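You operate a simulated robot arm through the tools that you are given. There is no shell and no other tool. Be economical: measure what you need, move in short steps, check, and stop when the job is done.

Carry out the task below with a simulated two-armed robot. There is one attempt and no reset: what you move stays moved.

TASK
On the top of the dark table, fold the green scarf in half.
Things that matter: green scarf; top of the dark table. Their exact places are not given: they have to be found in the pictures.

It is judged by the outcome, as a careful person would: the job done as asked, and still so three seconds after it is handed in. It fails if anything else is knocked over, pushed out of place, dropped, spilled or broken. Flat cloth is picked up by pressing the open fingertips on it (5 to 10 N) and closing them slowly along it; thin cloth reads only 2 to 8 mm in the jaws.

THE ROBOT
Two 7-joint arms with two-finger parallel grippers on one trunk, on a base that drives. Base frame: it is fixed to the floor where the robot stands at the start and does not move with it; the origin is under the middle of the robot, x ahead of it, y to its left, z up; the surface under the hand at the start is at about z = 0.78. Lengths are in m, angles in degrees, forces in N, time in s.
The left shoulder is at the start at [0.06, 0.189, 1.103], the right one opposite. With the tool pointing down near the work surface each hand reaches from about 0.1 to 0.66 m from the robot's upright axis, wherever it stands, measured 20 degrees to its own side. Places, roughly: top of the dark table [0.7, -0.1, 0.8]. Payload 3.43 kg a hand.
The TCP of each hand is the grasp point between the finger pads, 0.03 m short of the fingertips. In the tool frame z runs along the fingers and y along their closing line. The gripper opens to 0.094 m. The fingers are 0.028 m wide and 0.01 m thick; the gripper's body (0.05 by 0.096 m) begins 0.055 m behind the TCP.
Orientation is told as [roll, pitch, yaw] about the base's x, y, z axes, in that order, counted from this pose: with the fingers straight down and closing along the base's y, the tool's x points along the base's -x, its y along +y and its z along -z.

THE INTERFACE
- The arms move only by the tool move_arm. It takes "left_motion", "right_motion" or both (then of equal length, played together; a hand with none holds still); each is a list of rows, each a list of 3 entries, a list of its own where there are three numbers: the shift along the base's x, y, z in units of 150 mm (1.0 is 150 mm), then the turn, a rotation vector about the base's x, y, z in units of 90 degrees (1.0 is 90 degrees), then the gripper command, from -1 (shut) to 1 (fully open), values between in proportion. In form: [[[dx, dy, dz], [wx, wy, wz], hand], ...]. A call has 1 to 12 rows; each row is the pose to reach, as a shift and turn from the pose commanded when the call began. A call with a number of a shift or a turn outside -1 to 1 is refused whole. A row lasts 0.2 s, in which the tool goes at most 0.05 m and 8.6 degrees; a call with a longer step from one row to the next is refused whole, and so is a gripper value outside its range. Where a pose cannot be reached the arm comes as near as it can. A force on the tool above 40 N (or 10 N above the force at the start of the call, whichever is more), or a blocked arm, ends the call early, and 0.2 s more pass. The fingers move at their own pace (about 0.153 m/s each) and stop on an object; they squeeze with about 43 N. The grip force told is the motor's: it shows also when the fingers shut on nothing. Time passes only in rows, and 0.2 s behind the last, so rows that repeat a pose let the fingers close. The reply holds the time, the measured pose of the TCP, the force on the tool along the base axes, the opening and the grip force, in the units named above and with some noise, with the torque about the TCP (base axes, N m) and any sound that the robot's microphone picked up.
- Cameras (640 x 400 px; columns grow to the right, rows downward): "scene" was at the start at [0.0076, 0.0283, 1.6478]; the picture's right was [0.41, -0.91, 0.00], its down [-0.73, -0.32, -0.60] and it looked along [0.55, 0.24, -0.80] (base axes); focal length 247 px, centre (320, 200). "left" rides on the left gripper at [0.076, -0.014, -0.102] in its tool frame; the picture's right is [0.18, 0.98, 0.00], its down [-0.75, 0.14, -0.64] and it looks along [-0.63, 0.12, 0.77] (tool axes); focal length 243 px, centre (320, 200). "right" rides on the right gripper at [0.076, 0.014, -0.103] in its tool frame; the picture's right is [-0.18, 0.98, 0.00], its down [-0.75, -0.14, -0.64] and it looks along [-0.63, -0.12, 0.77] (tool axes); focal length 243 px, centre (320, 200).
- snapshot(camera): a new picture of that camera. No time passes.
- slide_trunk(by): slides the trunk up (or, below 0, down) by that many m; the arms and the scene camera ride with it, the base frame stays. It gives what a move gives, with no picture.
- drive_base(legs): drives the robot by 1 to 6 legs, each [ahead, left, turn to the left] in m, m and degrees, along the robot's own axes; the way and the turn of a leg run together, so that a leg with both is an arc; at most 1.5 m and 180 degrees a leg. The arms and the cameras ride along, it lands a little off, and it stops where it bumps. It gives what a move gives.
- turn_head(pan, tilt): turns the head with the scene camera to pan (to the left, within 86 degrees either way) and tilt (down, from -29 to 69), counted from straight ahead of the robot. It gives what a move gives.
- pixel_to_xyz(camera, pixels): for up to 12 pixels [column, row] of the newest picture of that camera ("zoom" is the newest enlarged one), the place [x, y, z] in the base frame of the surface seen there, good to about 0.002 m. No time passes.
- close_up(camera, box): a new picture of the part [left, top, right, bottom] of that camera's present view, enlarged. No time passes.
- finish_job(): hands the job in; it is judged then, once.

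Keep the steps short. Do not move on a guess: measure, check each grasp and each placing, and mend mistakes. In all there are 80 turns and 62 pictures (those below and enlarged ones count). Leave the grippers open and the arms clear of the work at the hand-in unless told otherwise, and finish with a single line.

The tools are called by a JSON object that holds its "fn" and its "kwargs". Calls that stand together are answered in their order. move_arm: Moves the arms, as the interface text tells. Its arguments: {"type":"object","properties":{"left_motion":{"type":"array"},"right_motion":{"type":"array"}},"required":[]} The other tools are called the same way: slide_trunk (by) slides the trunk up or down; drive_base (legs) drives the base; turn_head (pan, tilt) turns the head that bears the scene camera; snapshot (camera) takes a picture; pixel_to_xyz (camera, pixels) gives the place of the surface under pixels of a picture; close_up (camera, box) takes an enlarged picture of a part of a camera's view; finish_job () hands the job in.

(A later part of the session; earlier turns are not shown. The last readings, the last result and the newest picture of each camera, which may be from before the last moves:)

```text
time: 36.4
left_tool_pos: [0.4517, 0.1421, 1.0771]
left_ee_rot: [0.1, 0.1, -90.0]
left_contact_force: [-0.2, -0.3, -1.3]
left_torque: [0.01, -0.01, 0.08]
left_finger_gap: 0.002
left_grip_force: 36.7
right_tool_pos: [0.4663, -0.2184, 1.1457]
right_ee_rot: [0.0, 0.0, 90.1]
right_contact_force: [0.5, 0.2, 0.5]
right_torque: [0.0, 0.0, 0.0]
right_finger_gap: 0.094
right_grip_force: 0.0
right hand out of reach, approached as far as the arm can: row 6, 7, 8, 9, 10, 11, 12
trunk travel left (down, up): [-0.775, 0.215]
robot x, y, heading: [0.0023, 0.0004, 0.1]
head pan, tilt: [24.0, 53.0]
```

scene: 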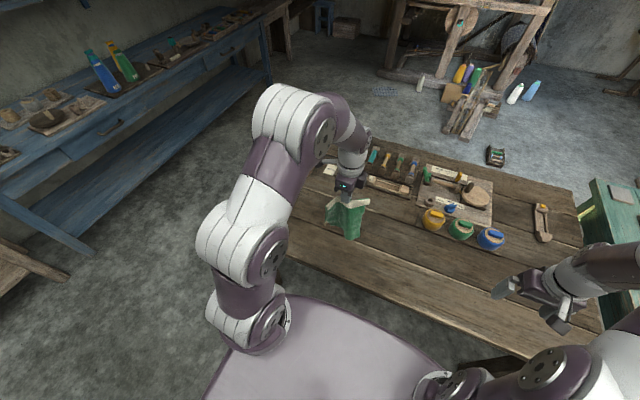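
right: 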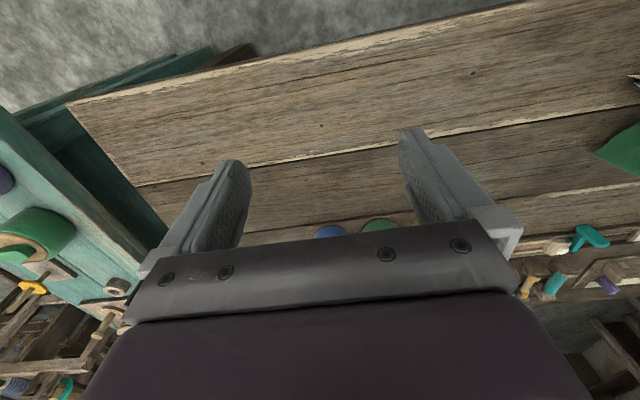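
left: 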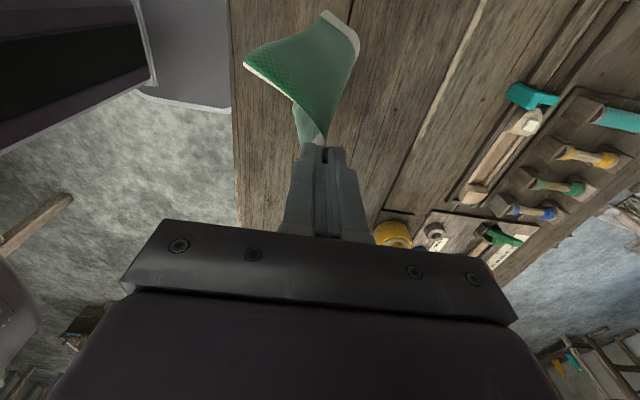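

Near the upper reach limit, but that's high enough (tips at 1.116). Now I'll roll 20° so the wrist leans right, and approach in y.

{"fn": "move_arm", "kwargs": {"right_motion": [[[0, 0.15, -0.05], [0.07, 0, 0], 1], [[0, 0.35, -0.1], [0.14, 0, 0], 1], [[0, 0.6, -0.12], [0.222, 0, 0], 1], [[0, 0.85, -0.12], [0.222, 0, 0], 1], [[0, 1, -0.12], [0.222, 0, 0], 1], [[0, 1, -0.12], [0.222, 0, 0], 1]]}}

{"fn": "snapshot", "kwargs": {"camera": "right"}}

```text
time: 37.8
left_tool_pos: [0.4531, 0.1409, 1.077]
left_ee_rot: [-0.1, -0.1, -89.9]
left_contact_force: [-0.2, 0.1, -0.7]
left_torque: [0.01, 0.01, 0.03]
left_finger_gap: 0.0023
left_grip_force: 36.6
right_tool_pos: [0.4623, -0.0656, 1.1262]
right_ee_rot: [-0.1, -20.0, 90.0]
right_contact_force: [-0.2, 0.1, 0.4]
right_torque: [-0.02, -0.01, -0.04]
right_finger_gap: 0.0941
right_grip_force: 0.0
trunk travel left (down, up): [-0.775, 0.215]
robot x, y, heading: [-0.0006, -0.0016, 0.0]
head pan, tilt: [24.0, 53.0]
```

```text
32 pictures are left
```

right: 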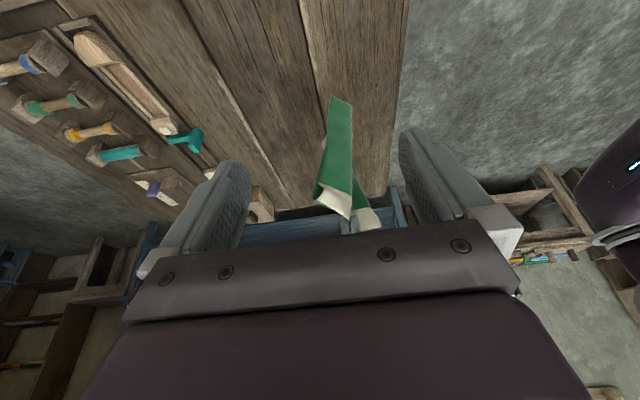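

The fold's right end is lined up between the open right fingers. I'll add 10° more lean, go over to y≈0.08 at this height, then check.

{"fn": "move_arm", "kwargs": {"right_motion": [[[0.02, 0.15, 0], [0.06, 0, 0], 1], [[0.04, 0.35, 0], [0.111, 0, 0], 1], [[0.06, 0.55, 0], [0.111, 0, 0], 1], [[0.06, 0.75, 0], [0.111, 0, 0], 1], [[0.06, 0.95, 0], [0.111, 0, 0], 1], [[0.06, 0.95, 0], [0.111, 0, 0], 1]]}}

{"fn": "snapshot", "kwargs": {"camera": "right"}}

{"fn": "close_up", "kwargs": {"camera": "scene", "box": [290, 130, 450, 250]}}

```text
time: 39.2
left_tool_pos: [0.4519, 0.1415, 1.0764]
left_ee_rot: [0.0, -0.1, -90.1]
left_contact_force: [-0.3, 0.2, -0.5]
left_torque: [0.01, 0.01, 0.03]
left_finger_gap: 0.0022
left_grip_force: 36.6
right_tool_pos: [0.4734, 0.0785, 1.1285]
right_ee_rot: [0.0, -30.1, 90.0]
right_contact_force: [0.1, -0.1, 1.2]
right_torque: [0.0, 0.01, -0.01]
right_finger_gap: 0.0937
right_grip_force: 0.0
trunk travel left (down, up): [-0.775, 0.215]
robot x, y, heading: [0.0, -0.0024, -0.2]
head pan, tilt: [24.0, 53.0]
```

```text
31 pictures are left
```

right: 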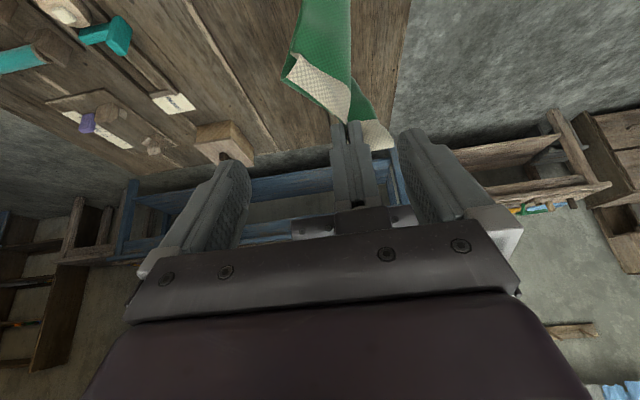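

```text
3.33 times, centred on (370, 190) of scene
```

zoom: 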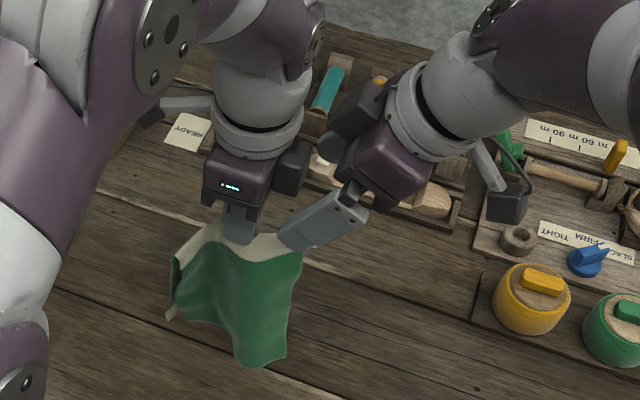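

Good clearance. I'll lower the right hand ~7.8 cm vertically so the open fingers straddle the fold.

{"fn": "move_arm", "kwargs": {"right_motion": [[[0, 0, -0.13], [0, 0, 0], 1], [[0, 0, -0.26], [0, 0, 0], 1], [[0, 0, -0.39], [0, 0, 0], 1], [[0, 0, -0.52], [0, 0, 0], 1], [[0, 0, -0.52], [0, 0, 0], 1]]}}

{"fn": "snapshot", "kwargs": {"camera": "right"}}

{"fn": "close_up", "kwargs": {"camera": "scene", "box": [300, 150, 420, 250]}}

```text
time: 40.4
left_tool_pos: [0.4516, 0.142, 1.0777]
left_ee_rot: [0.0, 0.0, -89.9]
left_contact_force: [-0.5, -0.7, -0.2]
left_torque: [-0.03, 0.0, 0.05]
left_finger_gap: 0.0023
left_grip_force: 36.9
right_tool_pos: [0.4711, 0.0764, 1.0529]
right_ee_rot: [0.0, -30.0, 90.0]
right_contact_force: [-0.5, -1.0, 0.1]
right_torque: [0.0, -0.01, -0.01]
right_finger_gap: 0.0941
right_grip_force: 0.1
trunk travel left (down, up): [-0.775, 0.215]
robot x, y, heading: [0.001, 0.001, 0.1]
head pan, tilt: [24.0, 53.0]
```

```text
29 pictures are left
```

right: 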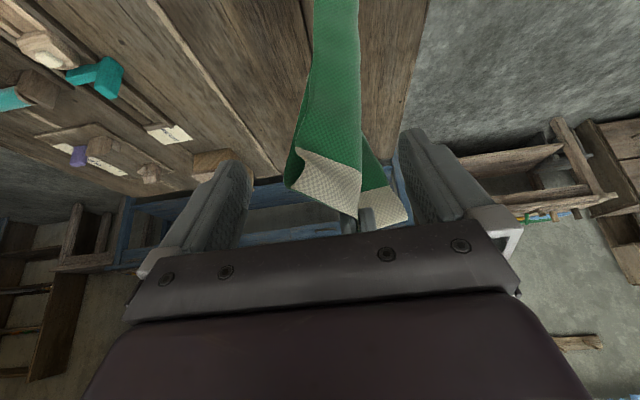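

```text
4.00 times, centred on (360, 200) of scene
```

zoom: 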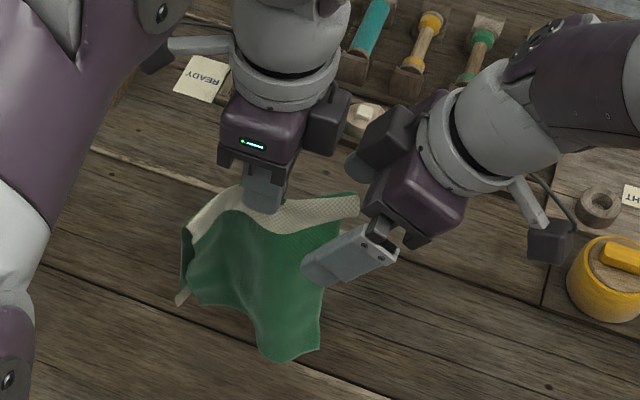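

The fold is between the right fingers (cols 290–405 between the jaws). I'll close the right hand.

{"fn": "move_arm", "kwargs": {"right_motion": [[[0, 0, 0], [0, 0, 0], 0.6], [[0, 0, 0], [0, 0, 0], 0.2], [[0, 0, 0], [0, 0, 0], -0.2], [[0, 0, 0], [0, 0, 0], -0.6], [[0, 0, 0], [0, 0, 0], -1], [[0, 0, 0], [0, 0, 0], -1], [[0, 0, 0], [0, 0, 0], -1]]}}

{"fn": "snapshot", "kwargs": {"camera": "right"}}

{"fn": "close_up", "kwargs": {"camera": "scene", "box": [300, 150, 420, 250]}}

```text
time: 42.0
left_tool_pos: [0.4531, 0.1416, 1.0777]
left_ee_rot: [0.1, 0.0, -90.0]
left_contact_force: [7.9, -4.6, -2.5]
left_torque: [-0.14, -0.24, 0.19]
left_finger_gap: 0.0022
left_grip_force: 36.7
right_tool_pos: [0.4703, 0.0752, 1.0532]
right_ee_rot: [0.1, -30.0, 90.0]
right_contact_force: [-7.6, 5.5, 2.4]
right_torque: [0.11, 0.09, 0.26]
right_finger_gap: 0.0028
right_grip_force: 37.2
trunk travel left (down, up): [-0.775, 0.215]
robot x, y, heading: [0.001, -0.0032, -0.1]
head pan, tilt: [24.0, 53.0]
```

```text
27 pictures are left
```

right: 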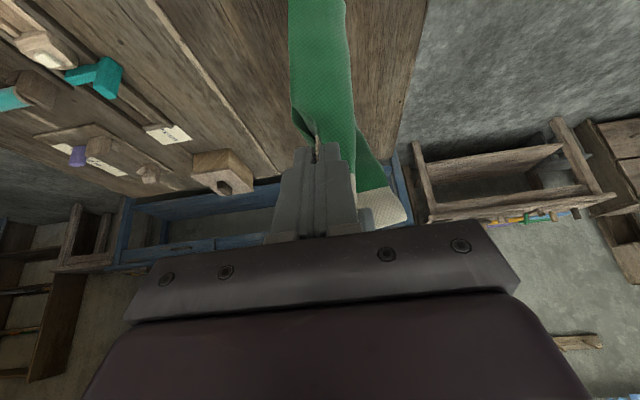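

```text
4.00 times, centred on (360, 200) of scene
```

zoom: 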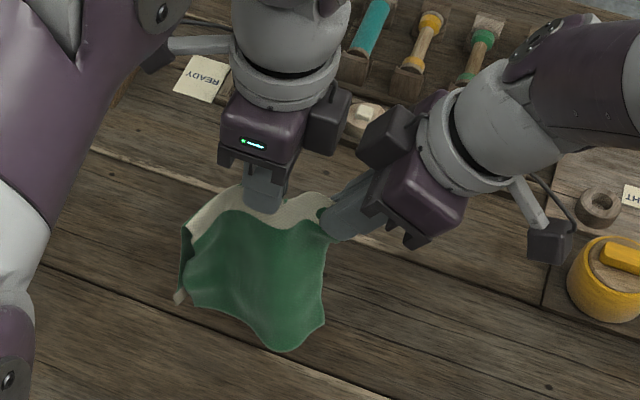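

The right hand holds both layers (2.8 mm). There's ~9 N tension between the hands, so I'll ease the right hand 1 cm toward −x and slightly toward the left hand.

{"fn": "move_arm", "kwargs": {"right_motion": [[[-0.035, 0.01, 0], [0, 0, 0], -1], [[-0.07, 0.025, 0], [0, 0, 0], -1], [[-0.07, 0.025, 0], [0, 0, 0], -1]]}}

{"fn": "snapshot", "kwargs": {"camera": "left"}}

```text
time: 42.8
left_tool_pos: [0.4531, 0.1415, 1.0784]
left_ee_rot: [0.0, 0.0, -90.0]
left_contact_force: [-2.5, 3.8, 1.1]
left_torque: [0.05, 0.02, -0.01]
left_finger_gap: 0.0021
left_grip_force: 37.2
right_tool_pos: [0.4607, 0.0803, 1.0507]
right_ee_rot: [0.0, -30.0, 90.0]
right_contact_force: [3.5, -3.8, -1.4]
right_torque: [-0.06, 0.01, -0.17]
right_finger_gap: 0.0027
right_grip_force: 37.8
trunk travel left (down, up): [-0.775, 0.215]
robot x, y, heading: [0.0002, 0.0005, 0.2]
head pan, tilt: [24.0, 53.0]
```

```text
25 pictures are left
```

left: 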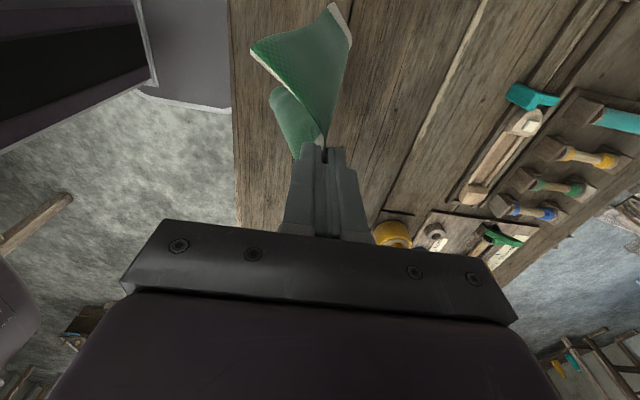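

{"fn": "pixel_to_xyz", "kwargs": {"camera": "left", "pixels": [[254, 52], [275, 80], [300, 112], [290, 38], [333, 8], [350, 42], [540, 100], [475, 195], [420, 60]]}}

```text
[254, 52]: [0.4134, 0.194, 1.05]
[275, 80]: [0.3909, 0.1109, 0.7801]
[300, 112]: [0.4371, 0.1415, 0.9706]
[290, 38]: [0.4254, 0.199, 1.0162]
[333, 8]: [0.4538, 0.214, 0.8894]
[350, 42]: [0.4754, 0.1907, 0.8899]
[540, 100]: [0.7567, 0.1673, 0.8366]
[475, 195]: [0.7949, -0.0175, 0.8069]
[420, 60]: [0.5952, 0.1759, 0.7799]
```

I'll shift the left grip ~3 cm outward quickly: open around the fold, slide to y≈0.172 a bit lower, and close again, while the right hand holds.

{"fn": "move_arm", "kwargs": {"left_motion": [[[0, 0, -0.1], [0, 0, 0], 0.1], [[-0.08, 0.2, -0.17], [0, 0, 0], 0.2], [[-0.08, 0.2, -0.17], [0, 0, 0], -1], [[-0.08, 0.2, -0.17], [0, 0, 0], -1], [[-0.08, 0.2, -0.17], [0, 0, 0], -1]]}}

{"fn": "snapshot", "kwargs": {"camera": "left"}}

{"fn": "close_up", "kwargs": {"camera": "scene", "box": [300, 150, 420, 250]}}

```text
time: 44.0
left_tool_pos: [0.4398, 0.1713, 1.0513]
left_ee_rot: [0.0, 0.0, -89.9]
left_contact_force: [2.0, -0.3, -0.2]
left_torque: [-0.03, -0.04, 0.0]
left_finger_gap: 0.0019
left_grip_force: 36.4
right_tool_pos: [0.4606, 0.0807, 1.0515]
right_ee_rot: [0.0, -29.8, 90.0]
right_contact_force: [0.0, 1.0, -0.3]
right_torque: [-0.06, 0.01, -0.04]
right_finger_gap: 0.0024
right_grip_force: 37.1
trunk travel left (down, up): [-0.775, 0.215]
robot x, y, heading: [0.0004, 0.0006, -0.0]
head pan, tilt: [24.0, 53.0]
```

```text
24 pictures are left
```

left: 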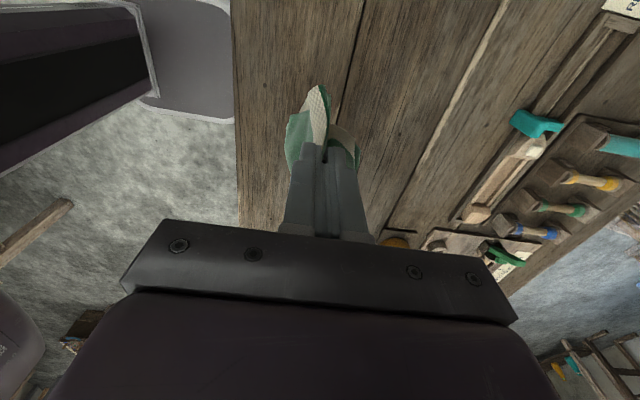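

```text
4.00 times, centred on (360, 200) of scene
```

zoom: 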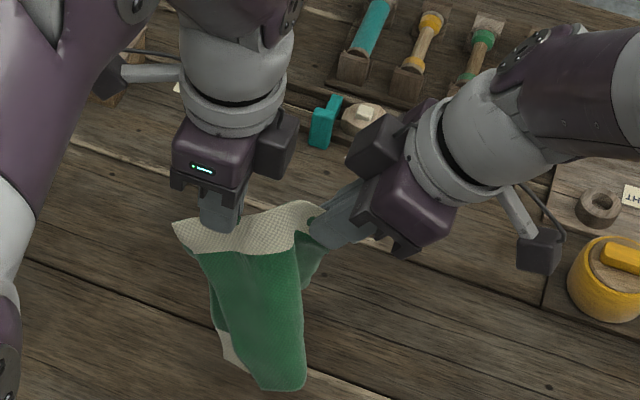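

Left regripped (1.9 mm). I'll align both hands in x (≈0.452) and spread slowly to tension the fold.

{"fn": "move_arm", "kwargs": {"left_motion": [[[0.04, 0.03, 0], [0, 0, 0], -1], [[0.08, 0.05, 0], [0, 0, 0], -1], [[0.08, 0.05, 0], [0, 0, 0], -1]], "right_motion": [[[-0.03, -0.02, 0], [0, 0, 0], -1], [[-0.055, -0.03, 0], [0, 0, 0], -1], [[-0.055, -0.03, 0], [0, 0, 0], -1]]}}

{"fn": "close_up", "kwargs": {"camera": "scene", "box": [300, 150, 420, 250]}}

{"fn": "snapshot", "kwargs": {"camera": "right"}}

```text
time: 44.8
left_tool_pos: [0.4526, 0.1794, 1.0497]
left_ee_rot: [0.0, 0.0, -90.1]
left_contact_force: [0.5, -3.4, 1.3]
left_torque: [-0.07, -0.02, -0.01]
left_finger_gap: 0.0023
left_grip_force: 37.2
right_tool_pos: [0.4527, 0.0758, 1.0514]
right_ee_rot: [0.0, -30.1, 90.1]
right_contact_force: [0.5, 3.0, -1.0]
right_torque: [-0.04, -0.05, -0.01]
right_finger_gap: 0.0027
right_grip_force: 37.7
trunk travel left (down, up): [-0.775, 0.215]
robot x, y, heading: [-0.0014, 0.0022, 0.0]
head pan, tilt: [24.0, 53.0]
```

```text
4.00 times, centred on (360, 200) of scene
```

zoom: 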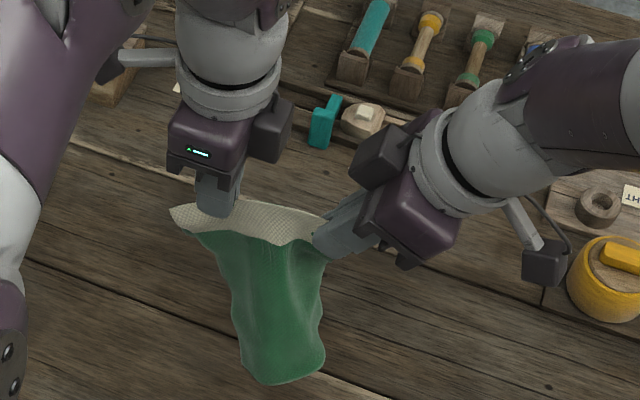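

```text
21 pictures are left
```

right: 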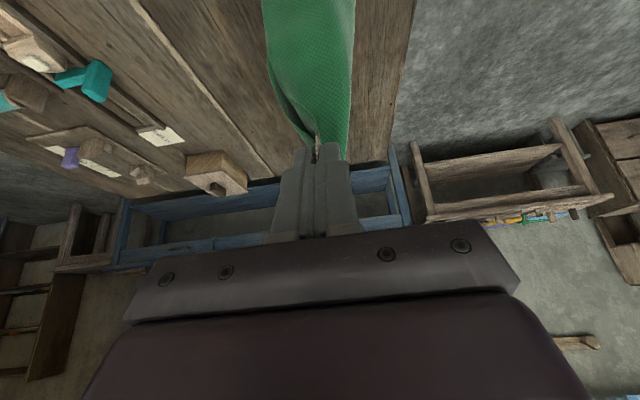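

The fold is now taut between both hands. I'll check the left side of the hanging cloth.

{"fn": "snapshot", "kwargs": {"camera": "left"}}

{"fn": "pixel_to_xyz", "kwargs": {"camera": "zoom", "pixels": [[175, 215], [210, 245], [230, 300], [247, 372], [285, 382], [322, 365], [320, 300], [325, 250], [280, 300]]}}

```text
20 pictures are left
```

left: 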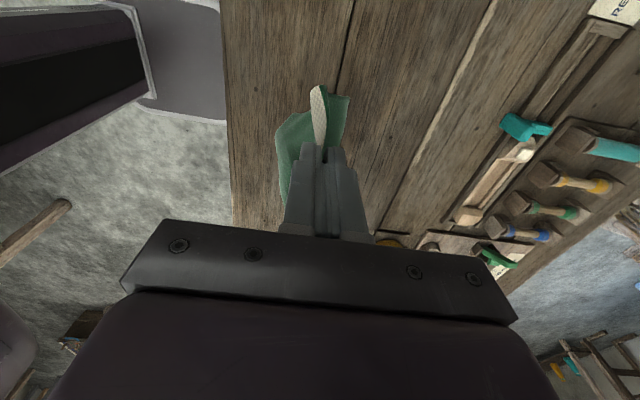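

```text
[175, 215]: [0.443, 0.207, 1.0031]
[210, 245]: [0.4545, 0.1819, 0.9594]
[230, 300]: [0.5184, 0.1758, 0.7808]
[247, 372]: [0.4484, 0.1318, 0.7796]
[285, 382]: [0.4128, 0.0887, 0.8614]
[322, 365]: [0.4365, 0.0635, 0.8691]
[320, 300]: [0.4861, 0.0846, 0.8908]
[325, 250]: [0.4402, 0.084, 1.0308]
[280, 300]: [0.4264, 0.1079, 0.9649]
```

Good: fold line straight, both halves hanging on either side. Next I'll move both hands 8 cm ahead and lower ~8 cm so the ends just touch the table.

{"fn": "move_arm", "kwargs": {"left_motion": [[[0.1, 0, 0], [0, 0, 0], -1], [[0.25, 0, 0], [0, 0, 0], -1], [[0.4, 0, -0.05], [0, 0, 0], -1], [[0.53, 0, -0.15], [0, 0, 0], -1], [[0.53, 0, -0.3], [0, 0, 0], -1], [[0.53, 0, -0.45], [0, 0, 0], -1], [[0.53, 0, -0.45], [0, 0, 0], -1], [[0.53, 0, -0.45], [0, 0, 0], -1]], "right_motion": [[[0.1, 0, 0], [0, 0, 0], -1], [[0.25, 0, 0], [0, 0, 0], -1], [[0.4, 0, -0.05], [0, 0, 0], -1], [[0.53, 0, -0.15], [0, 0, 0], -1], [[0.53, 0, -0.3], [0, 0, 0], -1], [[0.53, 0, -0.45], [0, 0, 0], -1], [[0.53, 0, -0.45], [0, 0, 0], -1], [[0.53, 0, -0.45], [0, 0, 0], -1]]}}

{"fn": "close_up", "kwargs": {"camera": "scene", "box": [300, 130, 440, 250]}}

```text
time: 46.6
left_tool_pos: [0.5339, 0.1771, 0.9829]
left_ee_rot: [0.0, 0.0, -90.0]
left_contact_force: [-0.3, 0.8, -0.1]
left_torque: [-0.01, -0.01, -0.02]
left_finger_gap: 0.0022
left_grip_force: 36.7
right_tool_pos: [0.5335, 0.0765, 0.9833]
right_ee_rot: [0.1, -30.0, 90.0]
right_contact_force: [0.3, 0.2, 0.1]
right_torque: [0.0, 0.04, -0.01]
right_finger_gap: 0.0027
right_grip_force: 37.7
trunk travel left (down, up): [-0.775, 0.215]
robot x, y, heading: [-0.0017, -0.0012, 0.2]
head pan, tilt: [24.0, 53.0]
```

```text
3.33 times, centred on (370, 190) of scene
```

zoom: 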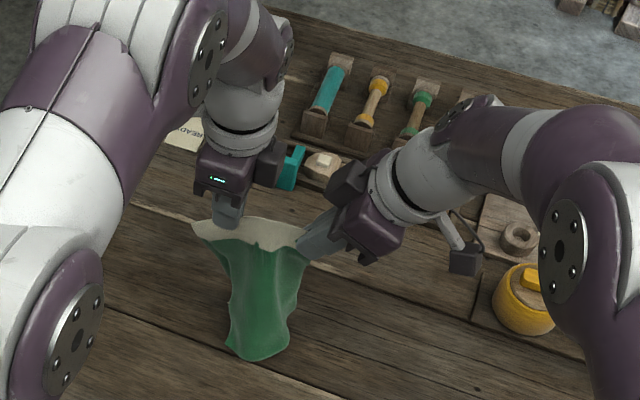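

The side edges curl away (+x), which become the upper side if the fold is brought toward the robot. That's good, since gravity will open them. First half of the arc: back and down with a slight tilt.

{"fn": "move_arm", "kwargs": {"left_motion": [[[-0.1, 0, -0.05], [0, -0.028, 0], -1], [[-0.22, 0, -0.08], [0, -0.056, 0], -1], [[-0.35, 0, -0.12], [0, -0.084, 0], -1], [[-0.47, 0, -0.16], [0, -0.11, 0], -1], [[-0.58, 0, -0.2], [0, -0.14, 0], -1], [[-0.69, 0, -0.25], [0, -0.167, 0], -1], [[-0.79, 0, -0.29], [0, -0.195, 0], -1], [[-0.89, 0, -0.34], [0, -0.222, 0], -1], [[-0.89, 0, -0.34], [0, -0.222, 0], -1]], "right_motion": [[[-0.1, 0, -0.05], [0, -0.028, 0], -1], [[-0.22, 0, -0.08], [0, -0.056, 0], -1], [[-0.35, 0, -0.12], [0, -0.084, 0], -1], [[-0.47, 0, -0.16], [0, -0.11, 0], -1], [[-0.58, 0, -0.2], [0, -0.14, 0], -1], [[-0.69, 0, -0.25], [0, -0.167, 0], -1], [[-0.79, 0, -0.29], [0, -0.195, 0], -1], [[-0.89, 0, -0.34], [0, -0.222, 0], -1], [[-0.89, 0, -0.34], [0, -0.222, 0], -1]]}}

{"fn": "close_up", "kwargs": {"camera": "scene", "box": [280, 140, 420, 260]}}

```text
time: 48.6
left_tool_pos: [0.4015, 0.1791, 0.9339]
left_ee_rot: [20.0, 0.0, -90.1]
left_contact_force: [-0.2, 0.4, -0.2]
left_torque: [0.03, 0.04, -0.01]
left_finger_gap: 0.0019
left_grip_force: 36.8
right_tool_pos: [0.3998, 0.0775, 0.9322]
right_ee_rot: [-22.7, -28.0, 101.1]
right_contact_force: [0.5, 0.3, 0.0]
right_torque: [-0.02, 0.06, 0.0]
right_finger_gap: 0.0027
right_grip_force: 37.8
trunk travel left (down, up): [-0.775, 0.215]
robot x, y, heading: [-0.0047, -0.0013, 0.1]
head pan, tilt: [24.0, 53.0]
```

```text
3.33 times, centred on (350, 200) of scene
```

zoom: 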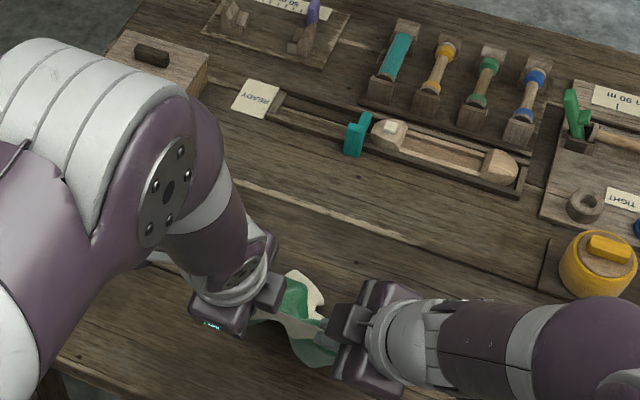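

The arms hide much of the cloth here. I'll measure visible bits and look from the hand cameras.

{"fn": "pixel_to_xyz", "kwargs": {"camera": "zoom", "pixels": [[308, 280], [320, 300], [295, 300], [300, 322], [310, 345], [330, 360]]}}

{"fn": "snapshot", "kwargs": {"camera": "right"}}

{"fn": "snapshot", "kwargs": {"camera": "left"}}

```text
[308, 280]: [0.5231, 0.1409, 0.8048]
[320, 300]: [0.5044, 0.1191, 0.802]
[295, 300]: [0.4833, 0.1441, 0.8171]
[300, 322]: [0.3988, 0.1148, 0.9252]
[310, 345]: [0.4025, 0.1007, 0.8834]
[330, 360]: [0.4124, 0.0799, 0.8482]
```

```text
17 pictures are left
```

right: 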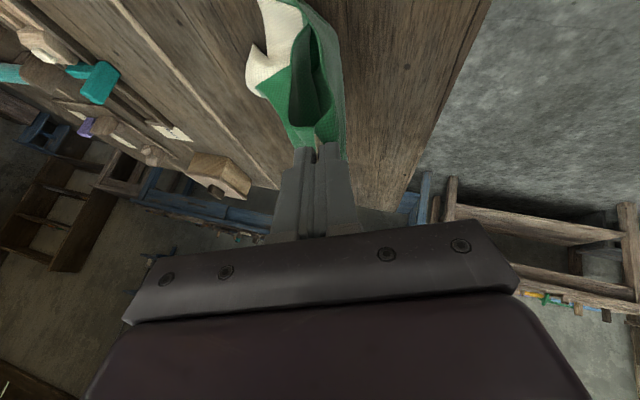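

```text
16 pictures are left
```

left: 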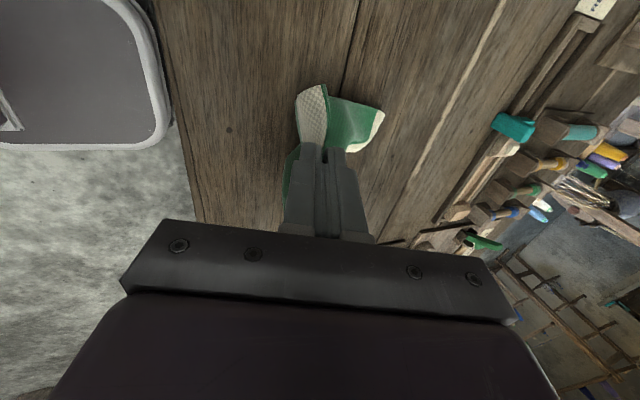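

The layers are slightly apart (near layer bowed). Lowering while pulling back will draw both straight. I'll continue the arc back ~7 cm and down ~6 cm, tilting to 30°, then check.

{"fn": "move_arm", "kwargs": {"left_motion": [[[-0.1, 0, -0.06], [0, -0.03, 0], -1], [[-0.2, 0, -0.13], [0, -0.06, 0], -1], [[-0.3, 0, -0.21], [0, -0.09, 0], -1], [[-0.4, 0, -0.3], [0, -0.111, 0], -1], [[-0.47, 0, -0.39], [0, -0.111, 0], -1], [[-0.47, 0, -0.39], [0, -0.111, 0], -1]], "right_motion": [[[-0.1, 0, -0.06], [0, -0.03, 0], -1], [[-0.2, 0, -0.13], [0, -0.06, 0], -1], [[-0.3, 0, -0.21], [0, -0.09, 0], -1], [[-0.4, 0, -0.3], [0, -0.111, 0], -1], [[-0.47, 0, -0.39], [0, -0.111, 0], -1], [[-0.47, 0, -0.39], [0, -0.111, 0], -1]]}}

{"fn": "close_up", "kwargs": {"camera": "scene", "box": [270, 170, 410, 290]}}

```text
time: 49.8
left_tool_pos: [0.3636, 0.1972, 0.91]
left_ee_rot: [22.6, 8.6, -86.7]
left_contact_force: [10.2, -8.3, 9.8]
left_torque: [-0.36, -0.3, 0.14]
left_finger_gap: 0.0017
left_grip_force: 36.9
left hand out of reach, approached as far as the arm can: row 1, 2, 3, 4, 5
right_tool_pos: [0.4203, 0.1068, 0.9455]
right_ee_rot: [-31.6, -25.3, 106.2]
right_contact_force: [-10.7, 8.7, -8.7]
right_torque: [-0.29, 0.12, 0.38]
right_finger_gap: 0.0019
right_grip_force: 36.9
right hand out of reach, approached as far as the arm can: row 1, 2, 3, 4, 5
trunk travel left (down, up): [-0.775, 0.215]
robot x, y, heading: [-0.0005, 0.0016, -0.1]
head pan, tilt: [24.0, 53.0]
stopped in row 5 (left hand): the force on the tool passed its limit at 54 N (the readings are from after the stop); the commanded pose is now the measured one
```

```text
3.33 times, centred on (340, 230) of scene
```

zoom: 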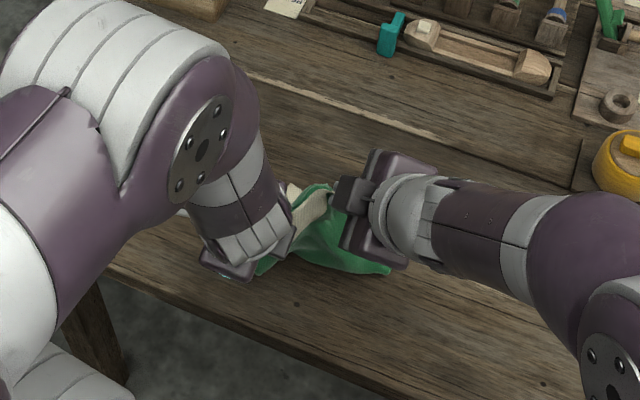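

The near tilted pose is out of reach and the hands got out of step. I'll bring both back up to a common level untilted pose (x 0.42, z 1.0), then back the base up a bit for room.

{"fn": "move_arm", "kwargs": {"left_motion": [[[0.06, -0.03, 0.1], [-0.017, 0.041, -0.006], -1], [[0.13, -0.06, 0.2], [-0.035, 0.083, -0.012], -1], [[0.19, -0.08, 0.3], [-0.052, 0.124, -0.018], -1], [[0.25, -0.1, 0.4], [-0.07, 0.165, -0.025], -1], [[0.31, -0.12, 0.5], [-0.087, 0.207, -0.031], -1], [[0.376, -0.135, 0.6], [-0.105, 0.248, -0.037], -1], [[0.376, -0.135, 0.6], [-0.105, 0.248, -0.037], -1]], "right_motion": [[[0, -0.04, 0.06], [0, 0.053, 0], -1], [[0, -0.08, 0.12], [0, 0.106, 0], -1], [[0, -0.11, 0.18], [0, 0.158, 0], -1], [[0, -0.14, 0.24], [0, 0.211, 0], -1], [[0, -0.17, 0.3], [0, 0.264, 0], -1], [[0, -0.2, 0.363], [0, 0.317, 0], -1], [[0, -0.2, 0.363], [0, 0.317, 0], -1]]}}

{"fn": "close_up", "kwargs": {"camera": "scene", "box": [270, 150, 410, 270]}}

```text
time: 51.4
left_tool_pos: [0.4181, 0.1783, 0.9954]
left_ee_rot: [-0.3, -0.7, -91.7]
left_contact_force: [0.0, 0.3, 0.1]
left_torque: [0.0, -0.03, 0.02]
left_finger_gap: 0.002
left_grip_force: 36.7
left hand out of reach, approached as far as the arm can: row 4, 5
right_tool_pos: [0.4226, 0.0785, 1.002]
right_ee_rot: [0.1, -29.8, 91.1]
right_contact_force: [0.1, -0.5, 0.2]
right_torque: [-0.05, -0.06, 0.03]
right_finger_gap: 0.0017
right_grip_force: 36.3
trunk travel left (down, up): [-0.775, 0.215]
robot x, y, heading: [-0.0013, 0.0016, 0.2]
head pan, tilt: [24.0, 53.0]
```

```text
3.33 times, centred on (340, 210) of scene
```

zoom: 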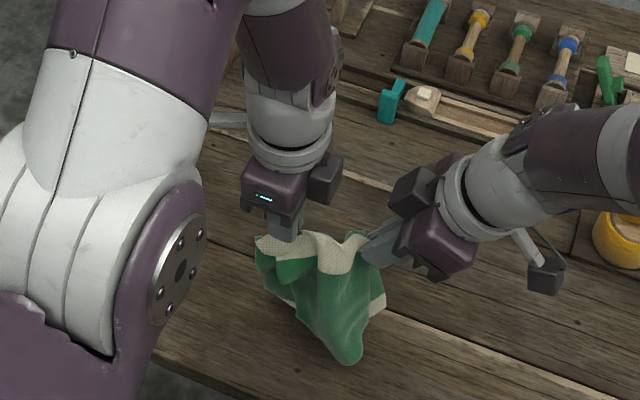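

There's slack between the hands now. I'll raise 4 cm and spread 2 cm, then back the base 8 cm (the cloth hangs clear of everything).

{"fn": "move_arm", "kwargs": {"left_motion": [[[0, 0, 0.15], [0, 0, 0], -1], [[0, 0.03, 0.3], [0, 0, 0], -1], [[0, 0.06, 0.3], [0, 0, 0], -1], [[0, 0.08, 0.3], [0, 0, 0], -1], [[0, 0.08, 0.3], [0, 0, 0], -1]], "right_motion": [[[0, 0, 0.13], [0, 0, 0], -1], [[0, -0.03, 0.27], [0, 0, 0], -1], [[0, -0.06, 0.27], [0, 0, 0], -1], [[0, -0.08, 0.27], [0, 0, 0], -1], [[0, -0.08, 0.27], [0, 0, 0], -1]]}}

{"fn": "close_up", "kwargs": {"camera": "scene", "box": [270, 150, 410, 270]}}

```text
time: 52.6
left_tool_pos: [0.4161, 0.1904, 1.0421]
left_ee_rot: [-0.3, -0.6, -91.7]
left_contact_force: [0.3, -1.3, -0.2]
left_torque: [0.0, -0.06, 0.02]
left_finger_gap: 0.0021
left_grip_force: 37.0
right_tool_pos: [0.4237, 0.0666, 1.0427]
right_ee_rot: [0.0, -29.6, 91.1]
right_contact_force: [-0.2, 0.1, -0.3]
right_torque: [0.0, -0.04, 0.0]
right_finger_gap: 0.0019
right_grip_force: 36.8
trunk travel left (down, up): [-0.775, 0.215]
robot x, y, heading: [-0.0008, 0.0031, -0.2]
head pan, tilt: [24.0, 53.0]
```

```text
3.33 times, centred on (340, 210) of scene
```

zoom: 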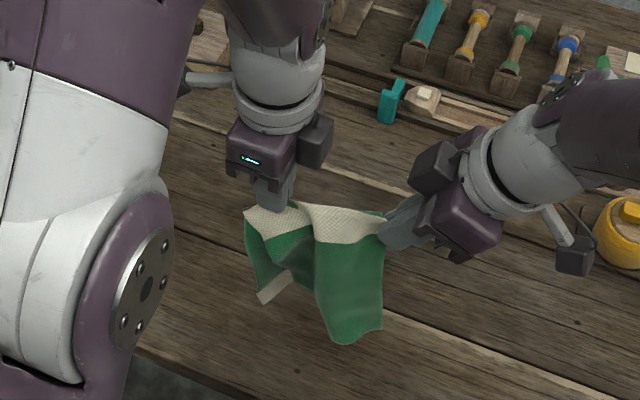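

Still a pleat at (312, 225). I'll spread another 1.2 cm slowly and watch the force.

{"fn": "move_arm", "kwargs": {"left_motion": [[[0, 0.015, 0], [0, 0, 0], -1], [[0, 0.03, 0], [0, 0, 0], -1], [[0, 0.045, 0], [0, 0, 0], -1], [[0, 0.045, 0], [0, 0, 0], -1]], "right_motion": [[[0, -0.015, 0], [0, 0, 0], -1], [[-0.02, -0.03, 0], [0, 0, 0], -1], [[-0.04, -0.04, 0], [0, 0, 0], -1], [[-0.04, -0.04, 0], [0, 0, 0], -1]]}}

{"fn": "close_up", "kwargs": {"camera": "scene", "box": [300, 190, 410, 270]}}

{"fn": "snapshot", "kwargs": {"camera": "left"}}

```text
time: 53.6
left_tool_pos: [0.4178, 0.196, 1.0431]
left_ee_rot: [-0.3, -0.7, -91.5]
left_contact_force: [0.4, -17.4, 1.4]
left_torque: [-0.36, 0.0, 0.03]
left_finger_gap: 0.0023
left_grip_force: 36.4
right_tool_pos: [0.4168, 0.0598, 1.0411]
right_ee_rot: [0.0, -29.8, 91.1]
right_contact_force: [-0.3, 17.0, -2.4]
right_torque: [0.17, -0.05, 0.0]
right_finger_gap: 0.002
right_grip_force: 36.4
trunk travel left (down, up): [-0.775, 0.215]
robot x, y, heading: [0.0003, -0.0013, -0.2]
head pan, tilt: [24.0, 53.0]
```

```text
5.00 times, centred on (355, 230) of scene
```

zoom: 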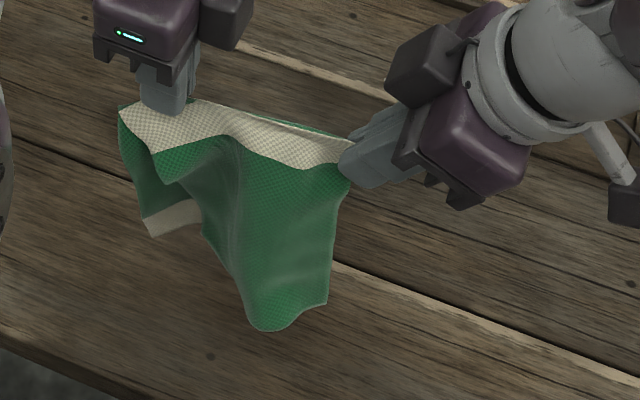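

```text
11 pictures are left
```

left: 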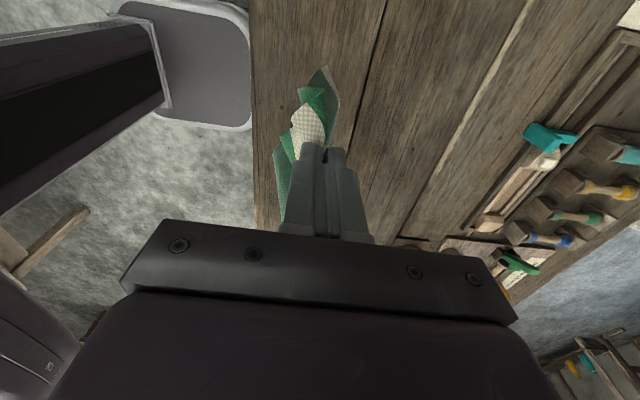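

The fold is taut now (17 N, so I'll ease 2–3 mm). Next I'll back the base 8 cm to gain working room.

{"fn": "move_arm", "kwargs": {"left_motion": [[[0, -0.015, 0], [0, 0, 0], -1], [[0, -0.015, 0], [0, 0, 0], -1]]}}

{"fn": "drive_base", "kwargs": {"legs": [[-0.08, 0, 0]]}}

```text
time: 54.2
left_tool_pos: [0.4163, 0.1949, 1.0434]
left_ee_rot: [-0.3, -0.7, -91.8]
left_contact_force: [-0.7, -11.4, 0.4]
left_torque: [-0.22, 0.0, -0.03]
left_finger_gap: 0.0023
left_grip_force: 37.0
right_tool_pos: [0.416, 0.0597, 1.0412]
right_ee_rot: [0.0, -29.6, 91.1]
right_contact_force: [-0.3, 11.3, -0.5]
right_torque: [0.12, -0.05, 0.01]
right_finger_gap: 0.0019
right_grip_force: 36.4
trunk travel left (down, up): [-0.775, 0.215]
robot x, y, heading: [-0.0001, -0.0014, -0.2]
head pan, tilt: [24.0, 53.0]
```

```text
time: 55.2
left_tool_pos: [0.3354, 0.1944, 1.0431]
left_ee_rot: [-0.3, -0.7, -91.7]
left_contact_force: [1.0, -11.6, 0.6]
left_torque: [-0.21, -0.04, 0.0]
left_finger_gap: 0.002
left_grip_force: 37.4
right_tool_pos: [0.3362, 0.0606, 1.0401]
right_ee_rot: [0.0, -29.7, 91.0]
right_contact_force: [-0.4, 11.1, -0.5]
right_torque: [0.09, -0.03, -0.02]
right_finger_gap: 0.0019
right_grip_force: 36.7
trunk travel left (down, up): [-0.775, 0.215]
robot x, y, heading: [-0.0801, -0.0028, 0.1]
head pan, tilt: [24.0, 53.0]
```

Now I'll carry both hands forward 15 cm, then 4 cm more while lowering 5.5 cm so the ends touch down.

{"fn": "move_arm", "kwargs": {"left_motion": [[[0.1, 0, 0], [0, 0, 0], -1], [[0.25, 0, 0], [0, 0, 0], -1], [[0.4, 0, 0], [0, 0, 0], -1], [[0.55, 0, 0], [0, 0, 0], -1], [[0.7, 0, 0], [0, 0, 0], -1], [[0.85, 0, 0], [0, 0, 0], -1], [[1, 0, 0], [0, 0, 0], -1], [[1, 0, 0], [0, 0, 0], -1]], "right_motion": [[[0.1, 0, 0], [0, 0, 0], -1], [[0.25, 0, 0], [0, 0, 0], -1], [[0.4, 0, 0], [0, 0, 0], -1], [[0.55, 0, 0], [0, 0, 0], -1], [[0.7, 0, 0], [0, 0, 0], -1], [[0.85, 0, 0], [0, 0, 0], -1], [[1, 0, 0], [0, 0, 0], -1], [[1, 0, 0], [0, 0, 0], -1]]}}

{"fn": "move_arm", "kwargs": {"left_motion": [[[0.1, 0, -0.1], [0, 0, 0], -1], [[0.2, 0, -0.2], [0, 0, 0], -1], [[0.27, 0, -0.3], [0, 0, 0], -1], [[0.27, 0, -0.4], [0, 0, 0], -1], [[0.27, 0, -0.4], [0, 0, 0], -1]], "right_motion": [[[0.1, 0, -0.1], [0, 0, 0], -1], [[0.2, 0, -0.2], [0, 0, 0], -1], [[0.27, 0, -0.3], [0, 0, 0], -1], [[0.27, 0, -0.4], [0, 0, 0], -1], [[0.27, 0, -0.4], [0, 0, 0], -1]]}}

{"fn": "close_up", "kwargs": {"camera": "scene", "box": [290, 120, 450, 240]}}

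```text
time: 57.0
left_tool_pos: [0.4851, 0.1942, 1.0419]
left_ee_rot: [-0.2, -0.5, -91.7]
left_contact_force: [0.2, -10.6, 0.3]
left_torque: [-0.2, -0.03, 0.03]
left_finger_gap: 0.0023
left_grip_force: 36.9
right_tool_pos: [0.4877, 0.0595, 1.0408]
right_ee_rot: [0.0, -29.7, 91.0]
right_contact_force: [0.1, 10.6, -1.1]
right_torque: [0.05, -0.03, -0.01]
right_finger_gap: 0.0019
right_grip_force: 36.5
trunk travel left (down, up): [-0.775, 0.215]
robot x, y, heading: [-0.081, -0.0002, -0.1]
head pan, tilt: [24.0, 53.0]
```

```text
time: 58.2
left_tool_pos: [0.5202, 0.1937, 0.9802]
left_ee_rot: [-0.3, -0.8, -91.7]
left_contact_force: [0.1, -19.7, 1.9]
left_torque: [-0.38, -0.03, -0.02]
left_finger_gap: 0.0018
left_grip_force: 36.7
left hand out of reach, approached as far as the arm can: row 2, 3, 4, 5
right_tool_pos: [0.5164, 0.0565, 0.9807]
right_ee_rot: [-0.1, -29.7, 91.2]
right_contact_force: [0.6, 19.8, -2.1]
right_torque: [0.19, -0.04, -0.04]
right_finger_gap: 0.002
right_grip_force: 37.0
right hand out of reach, approached as far as the arm can: row 2, 3, 4, 5
trunk travel left (down, up): [-0.775, 0.215]
robot x, y, heading: [-0.0793, -0.0003, -0.0]
head pan, tilt: [24.0, 53.0]
```

```text
3.33 times, centred on (370, 180) of scene
```

zoom: 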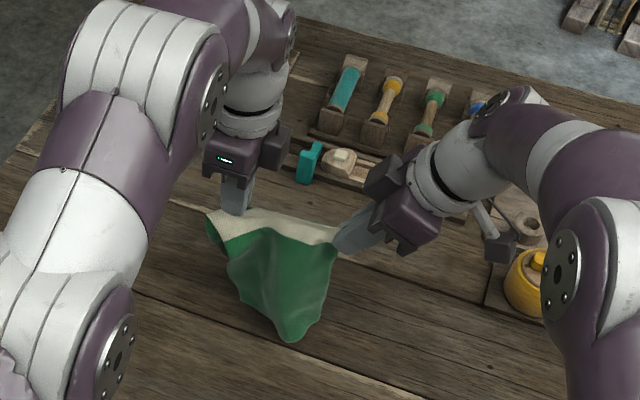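

Ends are at the table and the fold is straight. First half of the laying arc: back 13 cm, down 5 cm, 15° tilt, easing the tension a bit.

{"fn": "move_arm", "kwargs": {"left_motion": [[[-0.12, -0.02, -0.05], [0, -0.02, 0], -1], [[-0.25, -0.02, -0.08], [0, -0.04, 0], -1], [[-0.37, -0.02, -0.12], [0, -0.06, 0], -1], [[-0.49, -0.02, -0.16], [0, -0.08, 0], -1], [[-0.6, -0.02, -0.21], [0, -0.1, 0], -1], [[-0.71, -0.02, -0.27], [0, -0.12, 0], -1], [[-0.82, -0.02, -0.34], [0, -0.14, 0], -1], [[-0.92, -0.02, -0.42], [0, -0.16, 0], -1], [[-0.92, -0.02, -0.42], [0, -0.16, 0], -1]], "right_motion": [[[-0.12, 0.01, -0.05], [0, -0.02, 0], -1], [[-0.25, 0.01, -0.08], [0, -0.04, 0], -1], [[-0.37, 0.01, -0.12], [0, -0.06, 0], -1], [[-0.49, 0.01, -0.16], [0, -0.08, 0], -1], [[-0.6, 0.01, -0.21], [0, -0.1, 0], -1], [[-0.71, 0.01, -0.27], [0, -0.12, 0], -1], [[-0.82, 0.01, -0.34], [0, -0.14, 0], -1], [[-0.92, 0.01, -0.42], [0, -0.16, 0], -1], [[-0.92, 0.01, -0.42], [0, -0.16, 0], -1]]}}

```text
time: 60.2
left_tool_pos: [0.384, 0.1936, 0.9146]
left_ee_rot: [14.2, -0.2, -91.9]
left_contact_force: [-1.1, -8.3, 0.2]
left_torque: [-0.18, 0.02, -0.07]
left_finger_gap: 0.0022
left_grip_force: 36.2
right_tool_pos: [0.3766, 0.0583, 0.9209]
right_ee_rot: [-16.4, -28.3, 99.2]
right_contact_force: [0.6, 8.7, -1.0]
right_torque: [0.09, 0.02, -0.02]
right_finger_gap: 0.0021
right_grip_force: 37.2
trunk travel left (down, up): [-0.775, 0.215]
robot x, y, heading: [-0.0839, -0.0008, -0.2]
head pan, tilt: [24.0, 53.0]
```

On track with both hands in step. Second half: down to z≈0.82 while going back ~4.5 cm.

{"fn": "move_arm", "kwargs": {"left_motion": [[[-0.08, 0, -0.1], [0, 0, 0], -1], [[-0.15, 0, -0.2], [0, 0, 0], -1], [[-0.21, 0, -0.3], [0, 0, 0], -1], [[-0.26, 0, -0.4], [0, 0, 0], -1], [[-0.29, 0, -0.5], [0, 0, 0], -1], [[-0.3, 0, -0.6], [0, 0, 0], -1], [[-0.3, 0, -0.6], [0, 0, 0], -1]], "right_motion": [[[-0.08, 0, -0.1], [0, 0, 0], -1], [[-0.15, 0, -0.2], [0, 0, 0], -1], [[-0.21, 0, -0.3], [0, 0, 0], -1], [[-0.25, 0, -0.42], [0, 0, 0], -1], [[-0.26, 0, -0.53], [0, 0, 0], -1], [[-0.26, 0, -0.64], [0, 0, 0], -1], [[-0.26, 0, -0.64], [0, 0, 0], -1]]}}

{"fn": "snapshot", "kwargs": {"camera": "scene"}}

```text
time: 61.8
left_tool_pos: [0.337, 0.1918, 0.8264]
left_ee_rot: [14.2, -0.2, -91.8]
left_contact_force: [-0.6, -5.1, 1.1]
left_torque: [-0.06, -0.01, -0.05]
left_finger_gap: 0.0018
left_grip_force: 36.9
right_tool_pos: [0.3374, 0.0592, 0.8228]
right_ee_rot: [-16.3, -28.4, 99.2]
right_contact_force: [0.0, 4.2, 0.4]
right_torque: [0.06, 0.01, 0.0]
right_finger_gap: 0.0019
right_grip_force: 36.6
trunk travel left (down, up): [-0.775, 0.215]
robot x, y, heading: [-0.0796, -0.0035, 0.2]
head pan, tilt: [24.0, 53.0]
```

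```text
9 pictures are left
```

scene: 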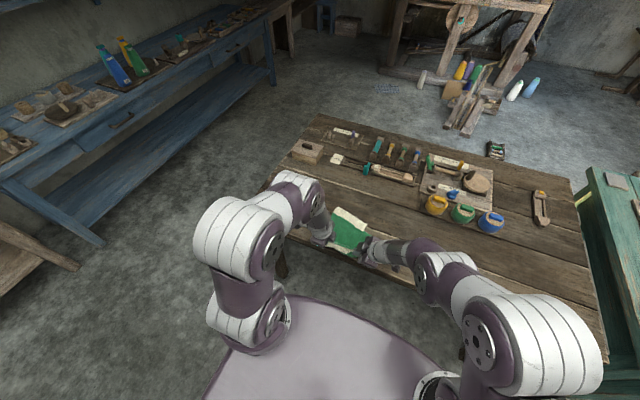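

It looks laid flat. I'll measure the visible far end.

{"fn": "close_up", "kwargs": {"camera": "scene", "box": [305, 190, 405, 280]}}

{"fn": "pixel_to_xyz", "kwargs": {"camera": "scene", "pixels": [[336, 208], [352, 216], [369, 232], [366, 238], [350, 240], [345, 250], [360, 255], [335, 235], [300, 230], [350, 268]]}}

```text
4.44 times, centred on (355, 235) of scene
```

zoom: 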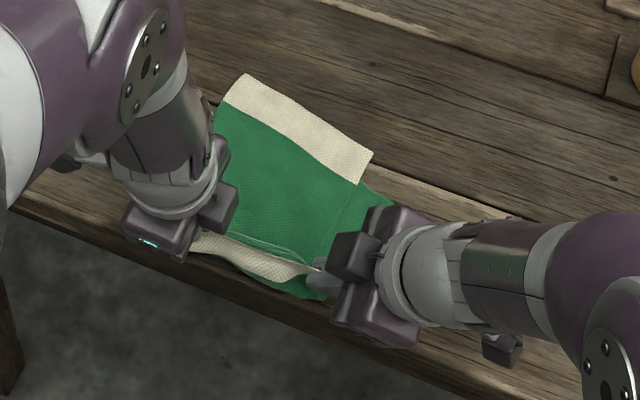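

```text
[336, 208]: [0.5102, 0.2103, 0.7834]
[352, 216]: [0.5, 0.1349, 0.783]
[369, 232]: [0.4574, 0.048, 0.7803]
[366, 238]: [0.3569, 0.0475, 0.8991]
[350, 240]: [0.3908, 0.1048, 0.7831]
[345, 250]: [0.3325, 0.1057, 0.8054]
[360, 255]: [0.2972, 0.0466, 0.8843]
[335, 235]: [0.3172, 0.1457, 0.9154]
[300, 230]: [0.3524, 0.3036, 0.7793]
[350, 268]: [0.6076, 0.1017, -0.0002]
```

Very good: the top layer lies flat, its white end at x≈0.505, and the fold is in the fingers near x≈0.33. I'll lower a few mm, open the jaws moderately, and lift straight up.

{"fn": "move_arm", "kwargs": {"left_motion": [[[0, 0, -0.03], [0, 0, 0], -1], [[0, 0, -0.03], [0, 0, 0], -0.6], [[0, 0, -0.03], [0, 0, 0], -0.4], [[0, 0, -0.03], [0, 0, 0], -0.4], [[0, 0, 0.05], [0, 0, 0], -0.4], [[0, 0, 0.15], [0, 0, 0], -0.4], [[0, 0, 0.3], [0, 0, 0], -0.4], [[0, 0, 0.5], [0, 0, 0], -0.4], [[0, 0, 0.8], [0, 0, 0], -0.4], [[0, 0.1, 1], [0, 0, 0], 0]], "right_motion": [[[0, 0, -0.01], [0, 0, 0], -1], [[0, 0, -0.01], [0, 0, 0], -0.6], [[0, 0, -0.01], [0, 0, 0], -0.4], [[0, 0, -0.01], [0, 0, 0], -0.4], [[0, 0, 0.05], [0, 0, 0], -0.4], [[0, 0, 0.15], [0, 0, 0], -0.4], [[0, 0, 0.3], [0, 0, 0], -0.4], [[0, 0, 0.5], [0, 0, 0], -0.4], [[0, 0, 0.8], [0, 0, 0], -0.4], [[0, -0.1, 1], [0, 0, 0], 0]]}}

{"fn": "move_arm", "kwargs": {"left_motion": [[[0, 0.3, 0.1], [0, 0, 0], 1], [[0, 0.6, 0.2], [0, 0, 0], 1], [[0, 0.9, 0.2], [0, 0, 0], 1], [[0, 1, 0.2], [0, 0, 0], 1]], "right_motion": [[[0, -0.3, 0.1], [0, 0, 0], 1], [[0, -0.6, 0.2], [0, 0, 0], 1], [[0, -0.9, 0.2], [0, 0, 0], 1], [[0, -1, 0.2], [0, 0, 0], 1]]}}

{"fn": "close_up", "kwargs": {"camera": "scene", "box": [280, 170, 440, 290]}}

```text
time: 64.0
left_tool_pos: [0.3373, 0.207, 0.977]
left_ee_rot: [14.0, -0.2, -91.9]
left_contact_force: [0.2, -0.7, -0.2]
left_torque: [0.01, 0.0, 0.0]
left_finger_gap: 0.0472
left_grip_force: 0.1
right_tool_pos: [0.3372, 0.0436, 0.9744]
right_ee_rot: [-16.4, -28.4, 99.1]
right_contact_force: [0.4, 0.4, 0.0]
right_torque: [-0.02, 0.0, 0.0]
right_finger_gap: 0.0469
right_grip_force: 0.1
trunk travel left (down, up): [-0.775, 0.215]
robot x, y, heading: [-0.0811, -0.0015, -0.0]
head pan, tilt: [24.0, 53.0]
```

```text
time: 65.0
left_tool_pos: [0.3377, 0.357, 1.0098]
left_ee_rot: [14.1, -0.2, -91.9]
left_contact_force: [0.0, 0.7, -0.4]
left_torque: [0.01, -0.02, -0.04]
left_finger_gap: 0.0943
left_grip_force: 0.1
right_tool_pos: [0.3412, -0.1067, 1.0021]
right_ee_rot: [-16.5, -28.4, 99.2]
right_contact_force: [0.6, 0.1, -0.2]
right_torque: [0.01, -0.01, 0.02]
right_finger_gap: 0.0941
right_grip_force: 0.0
trunk travel left (down, up): [-0.775, 0.215]
robot x, y, heading: [-0.0803, -0.0001, -0.1]
head pan, tilt: [24.0, 53.0]
```

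```text
3.33 times, centred on (360, 230) of scene
```

zoom: 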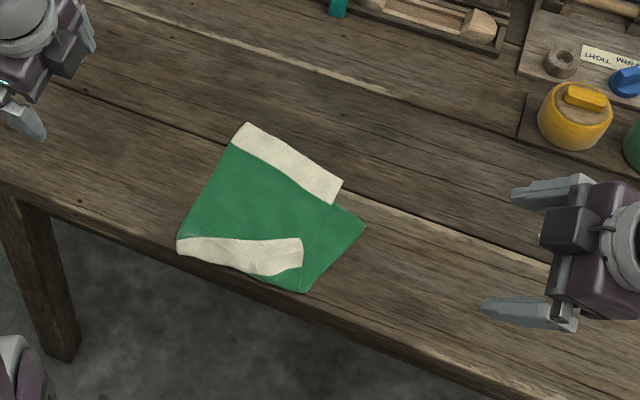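

Released cleanly and lying flat, but the bottom layer sticks out to the right. I'll measure it.

{"fn": "pixel_to_xyz", "kwargs": {"camera": "zoom", "pixels": [[181, 238], [182, 252], [265, 273], [299, 264], [300, 242], [305, 289], [361, 226], [339, 185], [333, 206], [246, 127], [330, 240], [320, 275]]}}

{"fn": "close_up", "kwargs": {"camera": "scene", "box": [320, 195, 380, 250]}}

```text
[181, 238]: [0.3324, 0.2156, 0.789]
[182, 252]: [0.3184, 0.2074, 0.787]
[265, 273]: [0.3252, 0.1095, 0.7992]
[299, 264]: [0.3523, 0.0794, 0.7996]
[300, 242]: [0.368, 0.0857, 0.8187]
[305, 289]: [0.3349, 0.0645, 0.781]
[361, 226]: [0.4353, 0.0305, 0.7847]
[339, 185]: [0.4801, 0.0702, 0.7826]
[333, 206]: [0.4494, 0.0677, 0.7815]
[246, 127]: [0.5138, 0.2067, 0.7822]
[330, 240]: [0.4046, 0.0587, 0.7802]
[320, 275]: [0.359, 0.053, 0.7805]
```

```text
7.27 times, centred on (350, 222) of scene
```

zoom: 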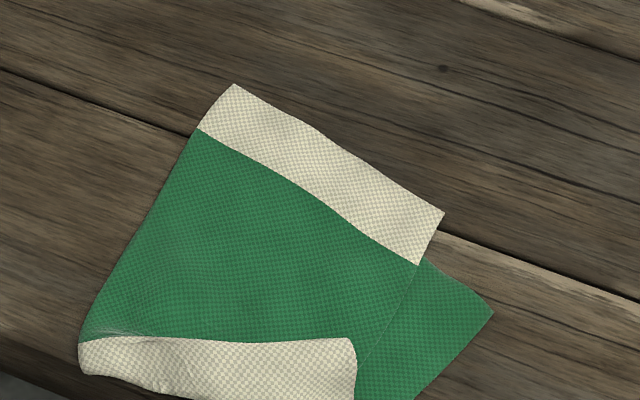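

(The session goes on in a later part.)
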